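You operate a simulated robot arm through the tools that you are given. There is no shell and no other tool. Be economical: measure what you need, move in short steps, check, and stop when the job is done.

You are at the controls of a simulated two-armed robot. One attempt, no reset.

TASK
Take the lid off the grease tub on the top of the white cabinet and lay it down there.
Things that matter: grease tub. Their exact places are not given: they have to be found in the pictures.

It is judged by the outcome, as a careful person would: the job done as asked, and still so three seconds after it is handed in. It fails if anything else is knocked over, pushed out of place, dropped, spilled or broken. Lids that push on must go on centred and level and be pressed home; caps that screw on are set level and turned clockwise until they are tight.

THE ROBOT
Two 7-joint arms with two-finger parallel grippers on one trunk, on a base that drives. Base frame: it is fixed to the floor where the robot stands at the start and does not move with it; the origin is under the middle of the robot, x ahead of it, y to its left, z up; the surface under the hand at the start is at about z = 840. Lengths are in mm, angles in degrees, forces in N, time in s.
The left shoulder is at the start at [50, 187, 1160], the right one opposite. With the tool pointing down near the work surface each hand reaches from about 100 to 660 mm from the robot's upright axis, wherever it stands, measured 20 degrees to its own side. Payload 3.43 kg a hand.
The TCP of each hand is the grasp point between the finger pads, 30 mm short of the fingertips. In the tool frame z runs along the fingers and y along their closing line. The gripper opens to 94 mm. The fingers are 28 mm wide and 10 mm thick; the gripper's body (50 by 96 mm) begins 55 mm behind the TCP.
Orientation is told as [roll, pitch, yaw] about the base's x, y, z axes, in that order, counted from this pose: with the fingers straight down and closing along the base's y, the tool's x points along the base's -x, its y along +y and its z along -z.

THE INTERFACE
- The arms move only by the tool jog_arm. It takes "left_rows", "right_rows" or both (then of equal length, played together; a hand with none holds still); each is a list of rows, each a list of 6 numbers: the shift along the tool's x, y, z in mm, then the turn, a rotation vector about the tool's x, y, z in degrees. In form: [[dx, dy, dz, wx, wy, wz], ...]. A call has 1 to 8 rows; each row shifts and turns the commanded pose from where the row before left it, along the tool's axes as they then stand. "left_gripper" and "right_gripper" are, for a hand that has rows, the closure, from 0 (fully open) to 1 (shut), set as the call begins (left out, the last holds). Rows are played at 5 a second. More than 50 mm and 8.6 degrees between two rows, or a gripper value outside its range, and nothing of the call is played. A pose out of reach is approached as far as the arm can. The call stops where the force on the tool passes 40 N (or 10 N more than at its start, if that is more) or the arm is blocked; 0.2 s more then pass. The fingers move at their own pace (about 153 mm/s each) and stop on an object; they squeeze with about 20 N. The grip force told is the motor's: it shows also when the fingers shut on nothing. Time passes only in rows, and 0.2 s behind the last, so rows that do not move let the fingers close. It gives the time, the measured TCP pose, the force on the tool (base axes), the opening and the grip force at its end, in the units of the frame above (readings bear some noise), with the torque about the TCP (base axes, N m) and any sound that the robot's microphone picked up.
- Cameras (640 x 400 px; columns grow to the right, rows downward): "scene" is now at [131.7, -17.9, 1332.3]; the picture's right is [-0.11, -0.99, 0.00], its down [-0.57, 0.06, -0.82] and it looks along [0.81, -0.09, -0.58] (base axes); focal length 269 px, centre (320, 200). "left" rides on the left gripper at [76, -14, -102] in its tool frame; the picture's right is [0.18, 0.98, 0.00], its down [-0.75, 0.14, -0.64] and it looks along [-0.63, 0.12, 0.77] (tool axes); focal length 243 px, centre (320, 200). "right" rides on the right gripper at [76, 14, -102] in its tool frame; the picture's right is [-0.18, 0.98, 0.00], its down [-0.75, -0.14, -0.64] and it looks along [-0.63, -0.12, 0.77] (tool axes); focal length 243 px, centre (320, 200).
- snapshot(camera): a new picture of that camera. The clock stands still meanwhile.
- lift_body(by): slides the trunk up (or, below 0, down) by that many mm; the arms and the scene camera ride with it, the base frame stays. It gives what a move gives, with no picture.
- base_move(legs): drives the robot by 1 to 6 legs, each [ahead, left, turn to the left] in mm, mm and degrees, along the robot's own axes; the way and the turn of a leg run together, so that a leg with both is an arc; at most 1500 mm and 180 degrees a leg. The arms and the cameras ride along, it lands a little off, and it stops where it bumps. It gives what a move gives.
- head_to(pan, tilt): turns the head with the scene camera to pan (to the left, within 80 degrees either way) and tilt (down, from -29 to 69), counted from straight ahead of the robot. It gives what a move gives.
- point_at(camera, pixels): for up to 12 pixels [column, row] of the newest picture of that camera ("zoom" is the newest enlarged one), the place [x, y, z] in the base frame of the surface seen there, good to about 3 mm, but the place of the scene camera against the robot may be out by one fixed shift of up to 25 mm in any direction. The clock stands still meanwhile.
- inspect(camera, box): a new picture of the part [left, top, right, bottom] of that camera's present view, enlarged. The clock stands still meanwhile.
- sign_off(): hands the job in; it is judged then, once.

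Go step by step. Measure first, check grasps and placings, and put right what went wrong. The budget is 80 turns and 62 pictures, counting those below and the enlarged ones. Unless the task says otherwise, let go and move clear before handing in, and close with one line.

The tools are called after ">>>" as a command line: name --argument value ..., lists and objects as JSON in quotes. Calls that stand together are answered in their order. jog_arm: Moves the arms, as the interface text tells. Its arguments: {"type":"object","properties":{"left_rows":{"type":"array"},"left_gripper":{"type":"number"},"right_rows":{"type":"array"},"right_gripper":{"type":"number"}},"required":[]} The other tools are called the same way: lift_body (by) slides the trunk up or down; base_move (legs) drives the base; head_to (pan, tilt) turns the head that bears the scene camera; snapshot (camera) takes a picture; point_at (camera, pixels) gives the place of the surface under pixels of a picture; inspect (camera, box) takes an enlarged picture of a part of a camera's view; sign_off () hands the job in.

At the start:

```text
time_s: 0.0
left_tcp_pos: [451.1, 112.1, 1118.7]
left_tcp_rot: [0.0, -0.1, 0.0]
left_ft_force: [0.1, -0.4, 0.1]
left_torque: [0.0, 0.01, 0.03]
left_width: 94.2
left_grasp_force: 0.1
right_tcp_pos: [452.4, -293.4, 1141.7]
right_tcp_rot: [-0.1, 0.0, 0.0]
right_ft_force: [0.3, -0.6, -0.3]
right_torque: [0.02, 0.01, -0.03]
right_width: 94.3
right_grasp_force: 0.0
trunk travel left (down, up): [-375.0, 57.0]
robot x, y, heading: [4.0, 3.3, 0.2]
head pan, tilt: [-6.2, 35.2]
```

scene: 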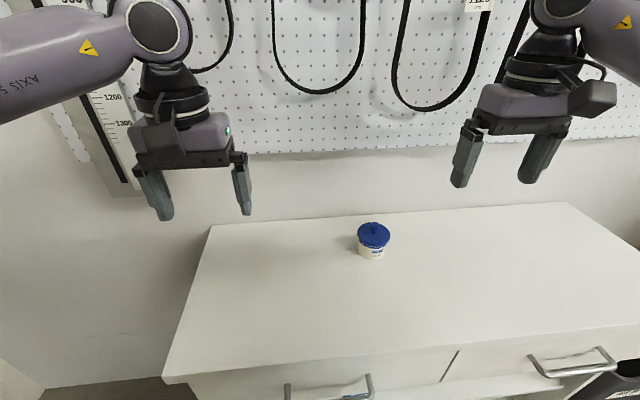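
right: 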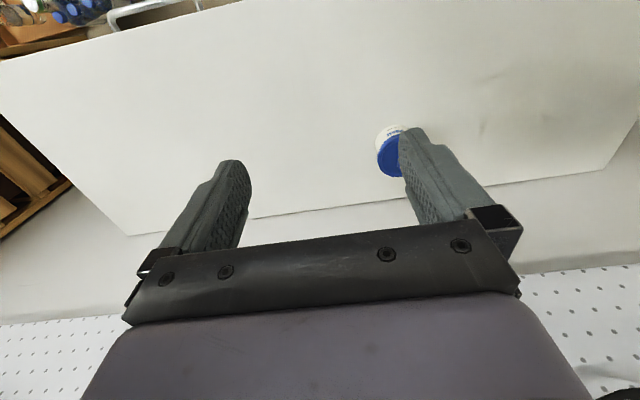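
left: 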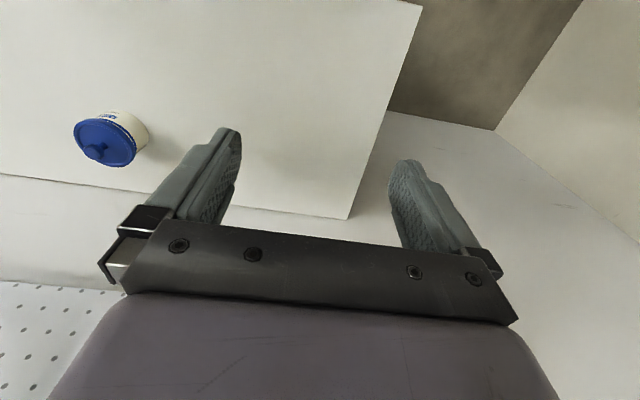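

The tub with its blue lid is at about (373,240) in the scene picture. I will enlarge it and measure it in both cameras.

>>> inspect --camera "scene" --box '[333, 205, 413, 275]'

>>> inspect --camera "left" --box '[60, 90, 170, 180]'

>>> point_at --camera "scene" --pixels '[[374, 228], [374, 240], [360, 235], [388, 236], [373, 253], [400, 265], [345, 265]]'

>>> point_at --camera "left" --pixels '[[95, 152], [120, 150], [85, 130], [100, 125], [128, 140], [110, 200], [60, 110], [125, 118]]'

```text
5.71 times, centred on (373, 240) of scene
```

zoom: 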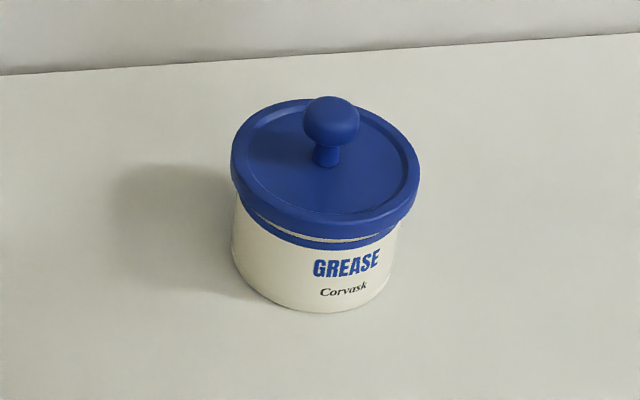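

```text
4.44 times, centred on (115, 135) of left
```

zoom: 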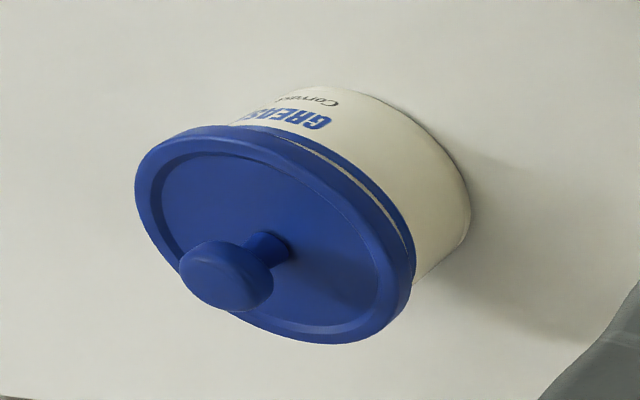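

```text
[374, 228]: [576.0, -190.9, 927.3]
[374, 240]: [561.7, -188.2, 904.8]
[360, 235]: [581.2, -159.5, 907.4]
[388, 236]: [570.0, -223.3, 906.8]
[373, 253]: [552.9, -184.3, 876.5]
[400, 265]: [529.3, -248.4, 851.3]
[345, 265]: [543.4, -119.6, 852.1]
```

```text
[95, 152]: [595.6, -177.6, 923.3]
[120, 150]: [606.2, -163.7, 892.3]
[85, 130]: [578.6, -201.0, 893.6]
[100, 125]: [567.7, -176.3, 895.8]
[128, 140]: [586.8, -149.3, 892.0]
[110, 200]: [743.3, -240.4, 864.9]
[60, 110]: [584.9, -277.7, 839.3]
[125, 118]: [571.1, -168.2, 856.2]
```

The tub stands at about (588, -177), with the surface at z≈840, the lid top at ≈893 and the knob top at ≈925. I'll bring the right hand near it, above the knob, and look again.

>>> jog_arm --right_rows '[[-27, 28.5, 25, 0, 0, 0], [-27, 28.5, 25, 0, 0, 0], [-27, 28.5, 25, 0, 0, 0], [-27, 28.5, 25, 0, 0, 0], [0, 0, 0, 0, 0, 0]]' --right_gripper 0.3

>>> snapshot --camera "right"

```text
time_s: 1.2
left_tcp_pos: [451.6, 111.4, 1118.2]
left_tcp_rot: [-0.1, 0.0, -0.1]
left_ft_force: [0.3, -0.5, 0.5]
left_torque: [0.02, -0.01, -0.01]
left_width: 93.9
left_grasp_force: 0.1
right_tcp_pos: [559.9, -181.4, 1040.8]
right_tcp_rot: [0.0, 0.0, 0.0]
right_ft_force: [0.8, 1.1, 0.8]
right_torque: [0.04, 0.01, 0.0]
right_width: 65.8
right_grasp_force: 0.1
trunk travel left (down, up): [-375.0, 57.0]
robot x, y, heading: [-0.7, -0.1, -0.4]
head pan, tilt: [-6.2, 35.2]
```

```text
56 pictures are left
```

right: 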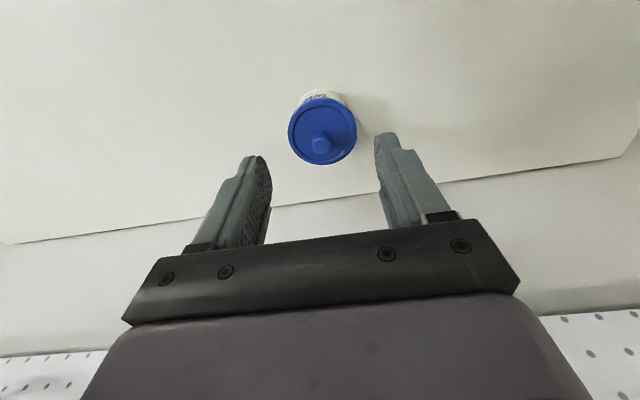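

>>> inspect --camera "right" --box '[272, 75, 372, 175]'

>>> point_at --camera "right" --pixels '[[322, 145], [315, 143], [328, 143], [321, 137], [294, 127], [352, 127], [318, 102], [322, 158], [340, 115], [300, 112], [323, 91]]'

```text
4.00 times, centred on (322, 125) of right
```

zoom: 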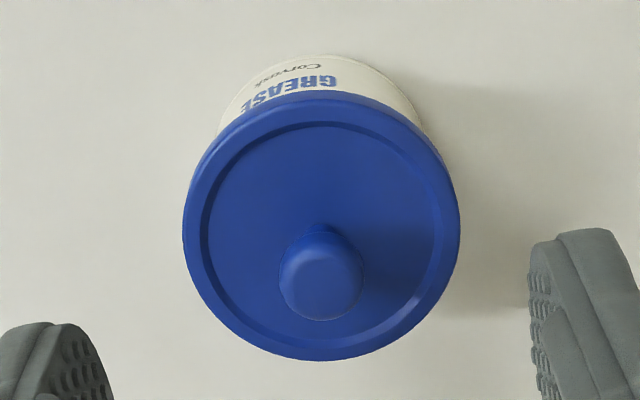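

```text
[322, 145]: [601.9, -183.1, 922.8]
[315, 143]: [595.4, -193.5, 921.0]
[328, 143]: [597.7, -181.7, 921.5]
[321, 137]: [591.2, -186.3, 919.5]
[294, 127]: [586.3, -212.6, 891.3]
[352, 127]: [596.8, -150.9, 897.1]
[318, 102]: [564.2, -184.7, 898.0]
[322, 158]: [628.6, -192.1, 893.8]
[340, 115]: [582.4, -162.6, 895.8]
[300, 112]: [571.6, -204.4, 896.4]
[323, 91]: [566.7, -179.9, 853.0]
```

The knob centre is at about (597, -184), its top at z≈923, and the lid top at ≈893–897. I'll grip the knob with the fingertips, TCP at z≈930, descending in two stages.

>>> jog_arm --right_rows '[[-18.5, -1, 25, 0, 0, 0], [-18.5, -1, 25, 0, 0, 0], [0, 0, 20, 0, 0, 0], [0, 0, 0, 0, 0, 0]]' --right_gripper 0.58

>>> snapshot --camera "right"

>>> inspect --camera "scene" --box '[320, 175, 430, 275]'

```text
time_s: 2.2
left_tcp_pos: [452.7, 110.9, 1119.7]
left_tcp_rot: [0.0, 0.0, -0.1]
left_ft_force: [-0.3, 0.5, -0.6]
left_torque: [-0.04, -0.03, 0.0]
left_width: 94.1
left_grasp_force: 0.0
right_tcp_pos: [596.9, -181.9, 973.1]
right_tcp_rot: [0.0, -0.1, 0.0]
right_ft_force: [-0.2, 0.2, -0.1]
right_torque: [0.01, 0.01, 0.01]
right_width: 39.5
right_grasp_force: 0.1
trunk travel left (down, up): [-375.0, 57.0]
robot x, y, heading: [-0.5, -0.9, -0.4]
head pan, tilt: [-6.2, 35.2]
```

```text
54 pictures are left
```

right: 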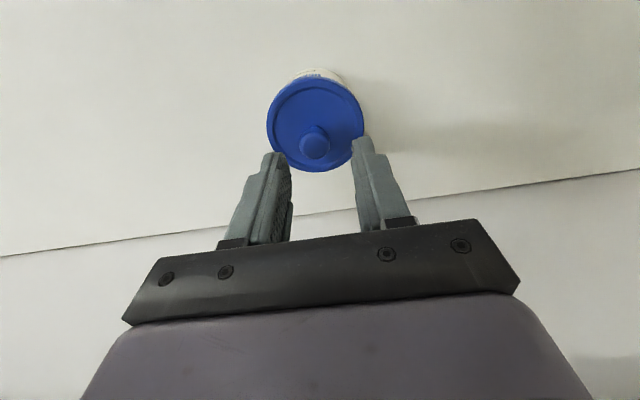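

```text
4.00 times, centred on (375, 225) of scene
```

zoom: 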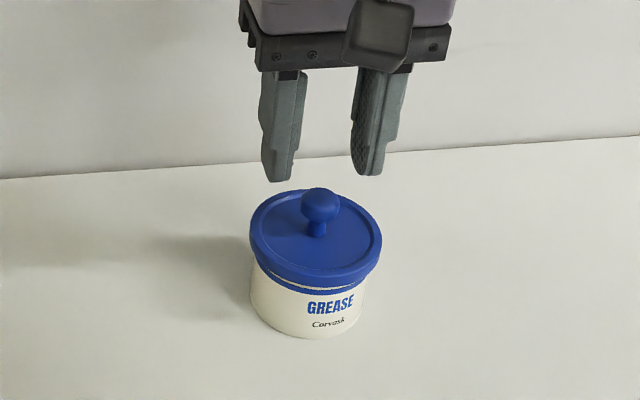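

>>> point_at --camera "right" --pixels '[[314, 147], [303, 145], [326, 144], [314, 135], [314, 158], [314, 152], [271, 115], [360, 115], [300, 88], [318, 169]]'

```text
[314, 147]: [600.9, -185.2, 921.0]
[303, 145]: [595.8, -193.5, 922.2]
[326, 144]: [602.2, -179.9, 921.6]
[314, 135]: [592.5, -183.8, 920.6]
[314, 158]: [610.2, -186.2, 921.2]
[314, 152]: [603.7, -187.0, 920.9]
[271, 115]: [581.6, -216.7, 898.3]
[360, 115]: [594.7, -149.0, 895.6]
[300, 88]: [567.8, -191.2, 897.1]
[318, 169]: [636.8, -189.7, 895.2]
```

Closer readings put the knob centre at (601, -186), so I shift by 4 mm each way and go down to z≈930.

>>> jog_arm --right_rows '[[-4, -4, 10, 0, 0, 0], [0, 0, 17, 0, 0, 0], [0, 0, 10, 0, 0, 0], [0, 0, 5, 0, 0, 0], [0, 0, 0, 0, 0, 0]]'

>>> inspect --camera "scene" --box '[320, 175, 430, 275]'

>>> snapshot --camera "right"

```text
time_s: 3.4
left_tcp_pos: [451.7, 111.7, 1118.4]
left_tcp_rot: [0.0, 0.0, -0.1]
left_ft_force: [-0.6, 0.2, 0.6]
left_torque: [-0.01, -0.01, 0.01]
left_width: 93.6
left_grasp_force: 0.1
right_tcp_pos: [600.6, -184.5, 930.9]
right_tcp_rot: [0.1, -0.1, 0.1]
right_ft_force: [0.2, -0.1, -0.6]
right_torque: [-0.04, -0.01, -0.02]
right_width: 39.5
right_grasp_force: 0.0
trunk travel left (down, up): [-375.0, 57.0]
robot x, y, heading: [0.5, 1.6, -0.2]
head pan, tilt: [-6.2, 35.2]
```

```text
4.00 times, centred on (375, 225) of scene
```

zoom: 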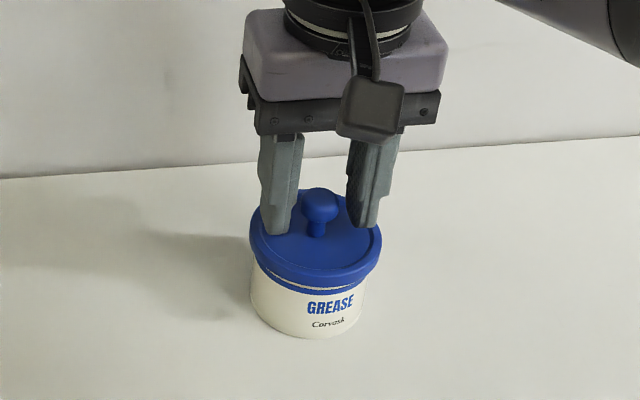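

```text
51 pictures are left
```

right: 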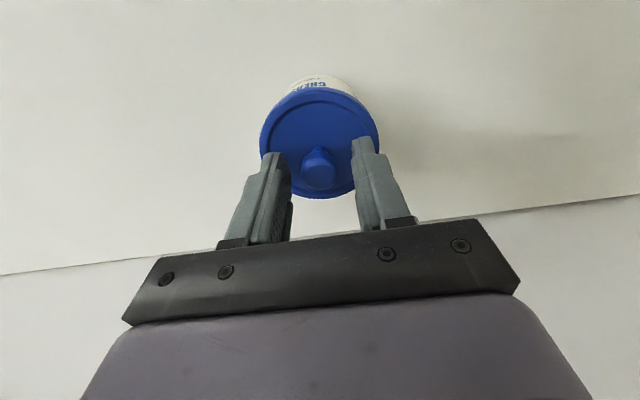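

The knob (318,165) lies between the fingertips, so I close on it.

>>> jog_arm --right_rows '[[0, 0, 0, 0, 0, 0], [0, 0, 0, 0, 0, 0], [0, 0, 0, 0, 0, 0]]' --right_gripper 1

>>> inspect --camera "scene" --box '[320, 175, 430, 275]'

```text
time_s: 4.2
left_tcp_pos: [452.3, 111.8, 1118.6]
left_tcp_rot: [0.0, 0.0, 0.0]
left_ft_force: [-0.1, 0.1, 0.3]
left_torque: [0.02, 0.0, -0.02]
left_width: 94.2
left_grasp_force: 0.0
right_tcp_pos: [601.2, -185.3, 930.9]
right_tcp_rot: [0.0, -0.1, 0.0]
right_ft_force: [-0.3, 0.4, 0.8]
right_torque: [-0.01, -0.04, -0.02]
right_width: 20.0
right_grasp_force: 19.8
trunk travel left (down, up): [-375.0, 57.0]
robot x, y, heading: [3.8, 2.4, 0.0]
head pan, tilt: [-6.2, 35.2]
heard: snap
```

```text
4.00 times, centred on (375, 225) of scene
```

zoom: 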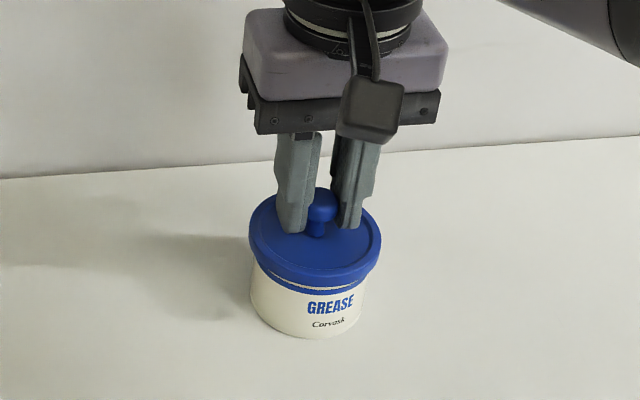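

The knob is held at 20 mm width, and there was a "snap". I lift just a few mm to learn how the lid is fixed.

>>> jog_arm --right_rows '[[0, 0, -1, 0, 0, 0], [0, 0, -1, 0, 0, 0], [0, 0, -1, 0, 0, 0], [0, 0, 0, 0, 0, 0]]'

>>> inspect --camera "scene" --box '[320, 175, 430, 275]'

```text
time_s: 5.2
left_tcp_pos: [451.8, 111.7, 1119.4]
left_tcp_rot: [0.0, 0.1, -0.1]
left_ft_force: [0.3, 0.4, -0.3]
left_torque: [-0.02, -0.02, 0.03]
left_width: 94.1
left_grasp_force: 0.0
right_tcp_pos: [600.9, -184.2, 934.3]
right_tcp_rot: [0.0, 0.0, -0.1]
right_ft_force: [0.0, 0.5, -0.8]
right_torque: [0.02, -0.01, 0.03]
right_width: 20.2
right_grasp_force: 19.9
trunk travel left (down, up): [-375.0, 57.0]
robot x, y, heading: [-3.0, -3.9, 0.2]
head pan, tilt: [-6.2, 35.2]
```

```text
4.00 times, centred on (375, 225) of scene
```

zoom: 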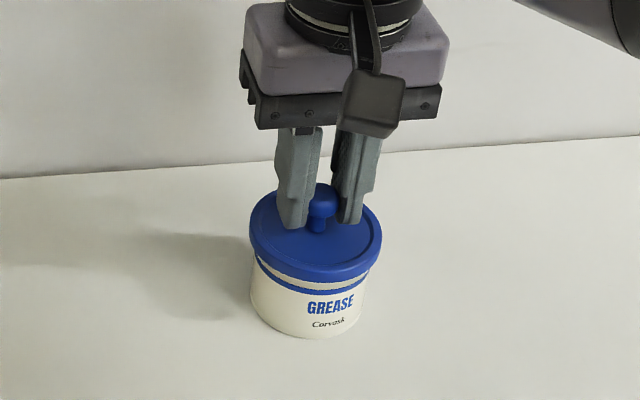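

The lid has come up (the cream gap at (310,275) has widened) with almost no force, so it rises freely. I lift on straight up.

>>> jog_arm --right_rows '[[0, 0, -4, 0, 0, 0], [0, 0, -5, 0, 0, 0], [0, 0, -8, 0, 0, 0], [0, 0, -15, 0, 0, 0], [0, 0, -20, 0, 0, 0], [0, 0, 0, 0, 0, 0]]'

>>> inspect --camera "scene" --box '[300, 140, 460, 280]'

>>> snapshot --camera "right"

```text
time_s: 6.6
left_tcp_pos: [451.7, 111.1, 1119.8]
left_tcp_rot: [0.0, 0.0, 0.1]
left_ft_force: [-0.2, -0.5, -0.1]
left_torque: [-0.01, 0.03, 0.01]
left_width: 93.9
left_grasp_force: 0.1
right_tcp_pos: [600.8, -185.9, 986.3]
right_tcp_rot: [0.0, -0.1, 0.1]
right_ft_force: [0.9, -0.4, -0.3]
right_torque: [0.0, 0.02, -0.01]
right_width: 20.1
right_grasp_force: 20.4
trunk travel left (down, up): [-375.0, 57.0]
robot x, y, heading: [0.4, -0.0, 0.3]
head pan, tilt: [-6.2, 35.2]
```

```text
2.86 times, centred on (380, 210) of scene
```

zoom: 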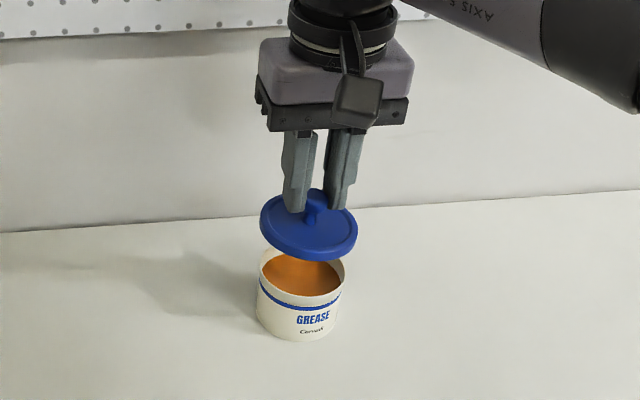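

```text
47 pictures are left
```

right: 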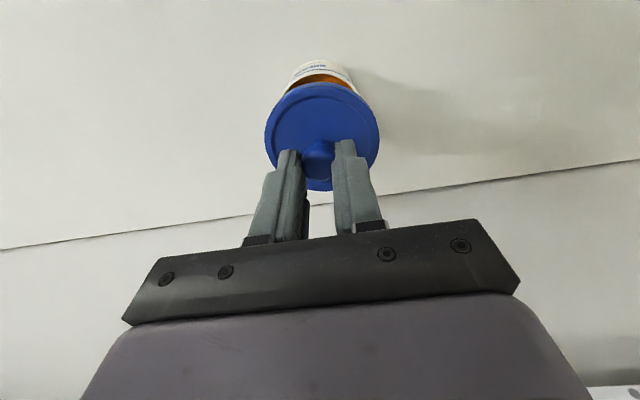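

The lid is off and the open tub stays in place. I carry it to clear worktop at about (545, -335), staying at height.

>>> jog_arm --right_rows '[[14, -37, 0, 0, 0, 0], [14, -37, 0, 0, 0, 0], [14, -37, 0, 0, 0, 0], [14, -37, 0, 0, 0, 0], [0, 0, 30, 0, 0, 0], [0, 0, 30, 0, 0, 0], [0, 0, 0, 0, 0, 0]]'

>>> snapshot --camera "scene"

>>> snapshot --camera "right"

```text
time_s: 8.2
left_tcp_pos: [452.6, 111.1, 1119.6]
left_tcp_rot: [0.0, -0.1, 0.0]
left_ft_force: [-0.2, -0.1, 0.2]
left_torque: [0.04, 0.02, 0.0]
left_width: 94.0
left_grasp_force: 0.1
right_tcp_pos: [545.4, -333.4, 925.8]
right_tcp_rot: [0.0, 0.0, 0.0]
right_ft_force: [-0.2, -0.1, -0.9]
right_torque: [0.02, 0.0, 0.01]
right_width: 19.9
right_grasp_force: 20.5
trunk travel left (down, up): [-375.0, 57.0]
robot x, y, heading: [0.0, -0.1, -0.1]
head pan, tilt: [-6.2, 35.2]
```

```text
46 pictures are left
```

scene: 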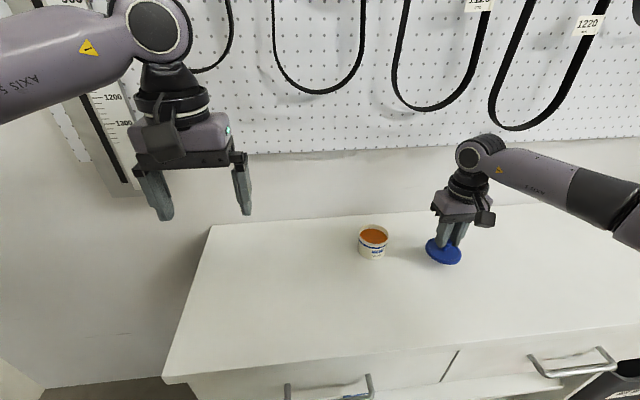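

```text
45 pictures are left
```

right: 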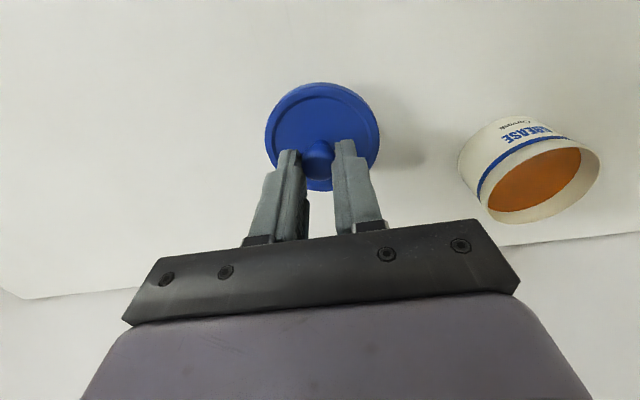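

The lid hangs level over clear worktop. I lower it, first quickly, then by 3 mm steps.

>>> jog_arm --right_rows '[[0, 0, 14, 0, 0, 0], [0, 0, 8, 0, 0, 0], [0, 0, 4, 0, 0, 0], [0, 0, 3, 0, 0, 0], [0, 0, 2, 0, 0, 0], [0, 0, 0, 0, 0, 0]]'

>>> inspect --camera "scene" --box '[400, 210, 480, 280]'

```text
time_s: 9.6
left_tcp_pos: [451.9, 111.6, 1119.7]
left_tcp_rot: [0.0, 0.0, 0.0]
left_ft_force: [-0.1, 0.9, -0.7]
left_torque: [0.0, -0.03, -0.01]
left_width: 94.0
left_grasp_force: 0.1
right_tcp_pos: [544.0, -332.6, 895.8]
right_tcp_rot: [0.1, 0.0, 0.0]
right_ft_force: [-0.2, 1.5, -0.1]
right_torque: [0.03, 0.0, 0.02]
right_width: 20.0
right_grasp_force: 20.1
trunk travel left (down, up): [-375.0, 57.0]
robot x, y, heading: [-1.3, -0.8, 0.0]
head pan, tilt: [-6.2, 35.2]
```

```text
5.71 times, centred on (440, 245) of scene
```

zoom: 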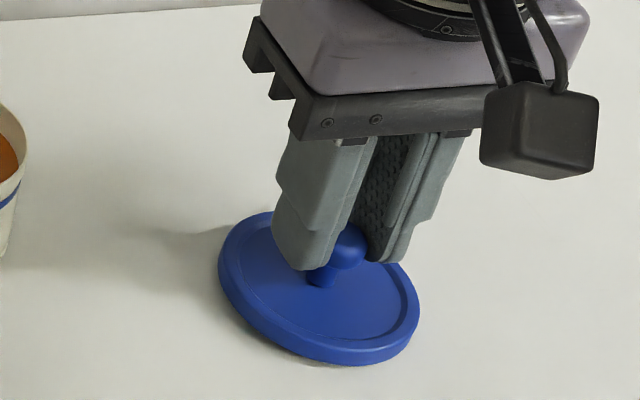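

No contact yet, so I continue in small steps, watching the force.

>>> jog_arm --right_rows '[[0, 0, 1.5, 0, 0, 0], [0, 0, 1.5, 0, 0, 0], [0, 0, 1.5, 0, 0, 0], [0, 0, 0, 0, 0, 0]]'

>>> inspect --camera "scene" --box '[400, 210, 480, 280]'

```text
time_s: 10.6
left_tcp_pos: [451.2, 112.2, 1118.6]
left_tcp_rot: [0.1, -0.1, 0.0]
left_ft_force: [0.1, 0.5, -0.9]
left_torque: [-0.04, -0.01, 0.02]
left_width: 94.1
left_grasp_force: 0.1
right_tcp_pos: [545.6, -332.5, 891.6]
right_tcp_rot: [0.0, -0.1, -0.1]
right_ft_force: [1.8, 2.1, 6.2]
right_torque: [0.04, 0.2, -0.06]
right_width: 20.0
right_grasp_force: 19.7
trunk travel left (down, up): [-375.0, 57.0]
robot x, y, heading: [1.9, -1.5, 0.2]
head pan, tilt: [-6.2, 35.2]
```

```text
5.71 times, centred on (440, 245) of scene
```

zoom: 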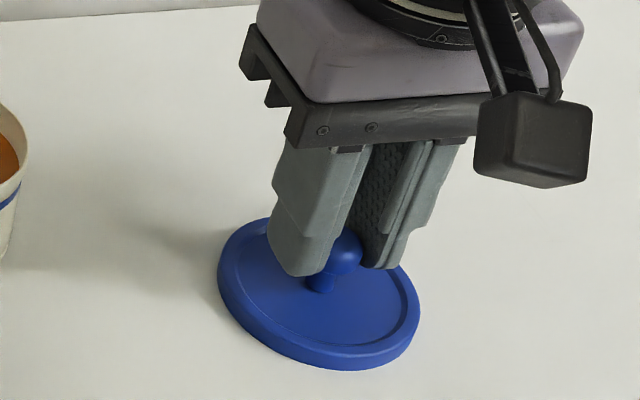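

It touches now (6 N upward). One more millimetre, then I open partly.

>>> jog_arm --right_rows '[[0, 0, 0.7, 0, 0, 0], [0, 0, 0, 0, 0, 0]]'

>>> jog_arm --right_rows '[[0, 0, 0, 0, 0, 0], [0, 0, 0, 0, 0, 0], [0, 0, 0, 0, 0, 0]]' --right_gripper 0.6

>>> inspect --camera "scene" --box '[400, 210, 480, 280]'

```text
time_s: 11.2
left_tcp_pos: [451.6, 112.7, 1120.1]
left_tcp_rot: [-0.1, -0.1, 0.1]
left_ft_force: [-0.7, 0.5, -0.4]
left_torque: [0.0, -0.01, 0.04]
left_width: 93.7
left_grasp_force: 0.1
right_tcp_pos: [546.1, -332.2, 892.0]
right_tcp_rot: [0.0, -0.3, 0.0]
right_ft_force: [3.5, 3.6, 13.1]
right_torque: [0.09, 0.21, -0.02]
right_width: 20.2
right_grasp_force: 20.1
trunk travel left (down, up): [-375.0, 57.0]
robot x, y, heading: [0.2, -0.5, -0.1]
head pan, tilt: [-6.2, 35.2]
```

```text
time_s: 12.0
left_tcp_pos: [452.0, 111.3, 1119.5]
left_tcp_rot: [0.0, -0.1, 0.0]
left_ft_force: [0.6, 0.0, 0.1]
left_torque: [-0.02, -0.02, -0.07]
left_width: 94.1
left_grasp_force: 0.0
right_tcp_pos: [543.9, -334.4, 889.3]
right_tcp_rot: [0.0, 0.0, 0.0]
right_ft_force: [-0.7, 0.1, 0.6]
right_torque: [0.03, 0.03, 0.03]
right_width: 37.4
right_grasp_force: 0.0
trunk travel left (down, up): [-375.0, 57.0]
robot x, y, heading: [1.1, -1.9, -0.2]
head pan, tilt: [-6.2, 35.2]
```

```text
5.71 times, centred on (440, 245) of scene
```

zoom: 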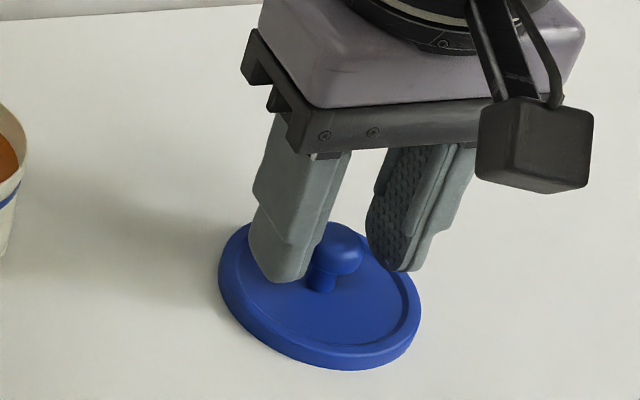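

The lid is released and lies flat. I raise the hand straight up and check.

>>> jog_arm --right_rows '[[0, 0, -10, 0, 0, 0], [0, 0, -25, 0, 0, 0], [0, 0, -40, 0, 0, 0], [0, 0, -45, 0, 0, 0], [0, 0, -45, 0, 0, 0], [0, 0, 0, 0, 0, 0]]'

>>> inspect --camera "scene" --box '[330, 180, 490, 290]'

>>> snapshot --camera "right"

```text
time_s: 13.4
left_tcp_pos: [451.9, 110.9, 1119.3]
left_tcp_rot: [0.1, 0.0, 0.1]
left_ft_force: [-0.2, -0.7, -0.6]
left_torque: [0.04, -0.01, 0.03]
left_width: 93.9
left_grasp_force: 0.0
right_tcp_pos: [545.6, -332.4, 1057.4]
right_tcp_rot: [-0.1, 0.0, 0.0]
right_ft_force: [0.6, 0.5, -0.2]
right_torque: [0.01, 0.0, 0.03]
right_width: 37.5
right_grasp_force: 0.1
trunk travel left (down, up): [-375.0, 57.0]
robot x, y, heading: [2.8, -1.6, -0.3]
head pan, tilt: [-6.2, 35.2]
```

```text
3.64 times, centred on (410, 235) of scene
```

zoom: 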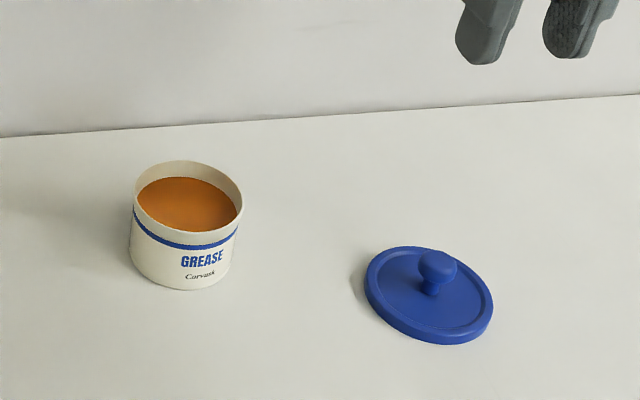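

```text
40 pictures are left
```

right: 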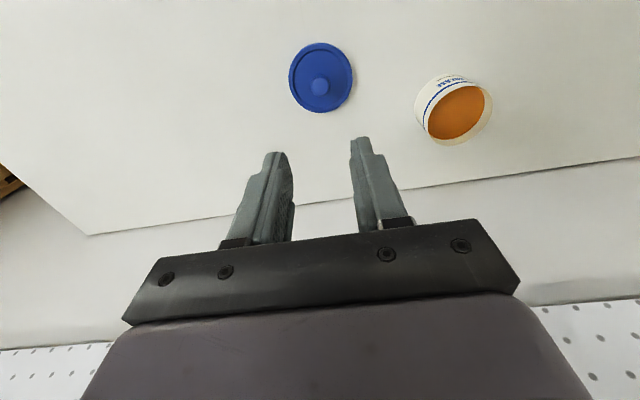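

The lid lies flat on the cabinet top, the tub stands upright in its place with the grease unspilled, and the hand is clear, so I hand the job in.

>>> sign_off

```text
The job is handed in.
```

The lid is off the grease tub and lies flat on top of the white cabinet beside it; the tub still stands where it was, with nothing spilled.
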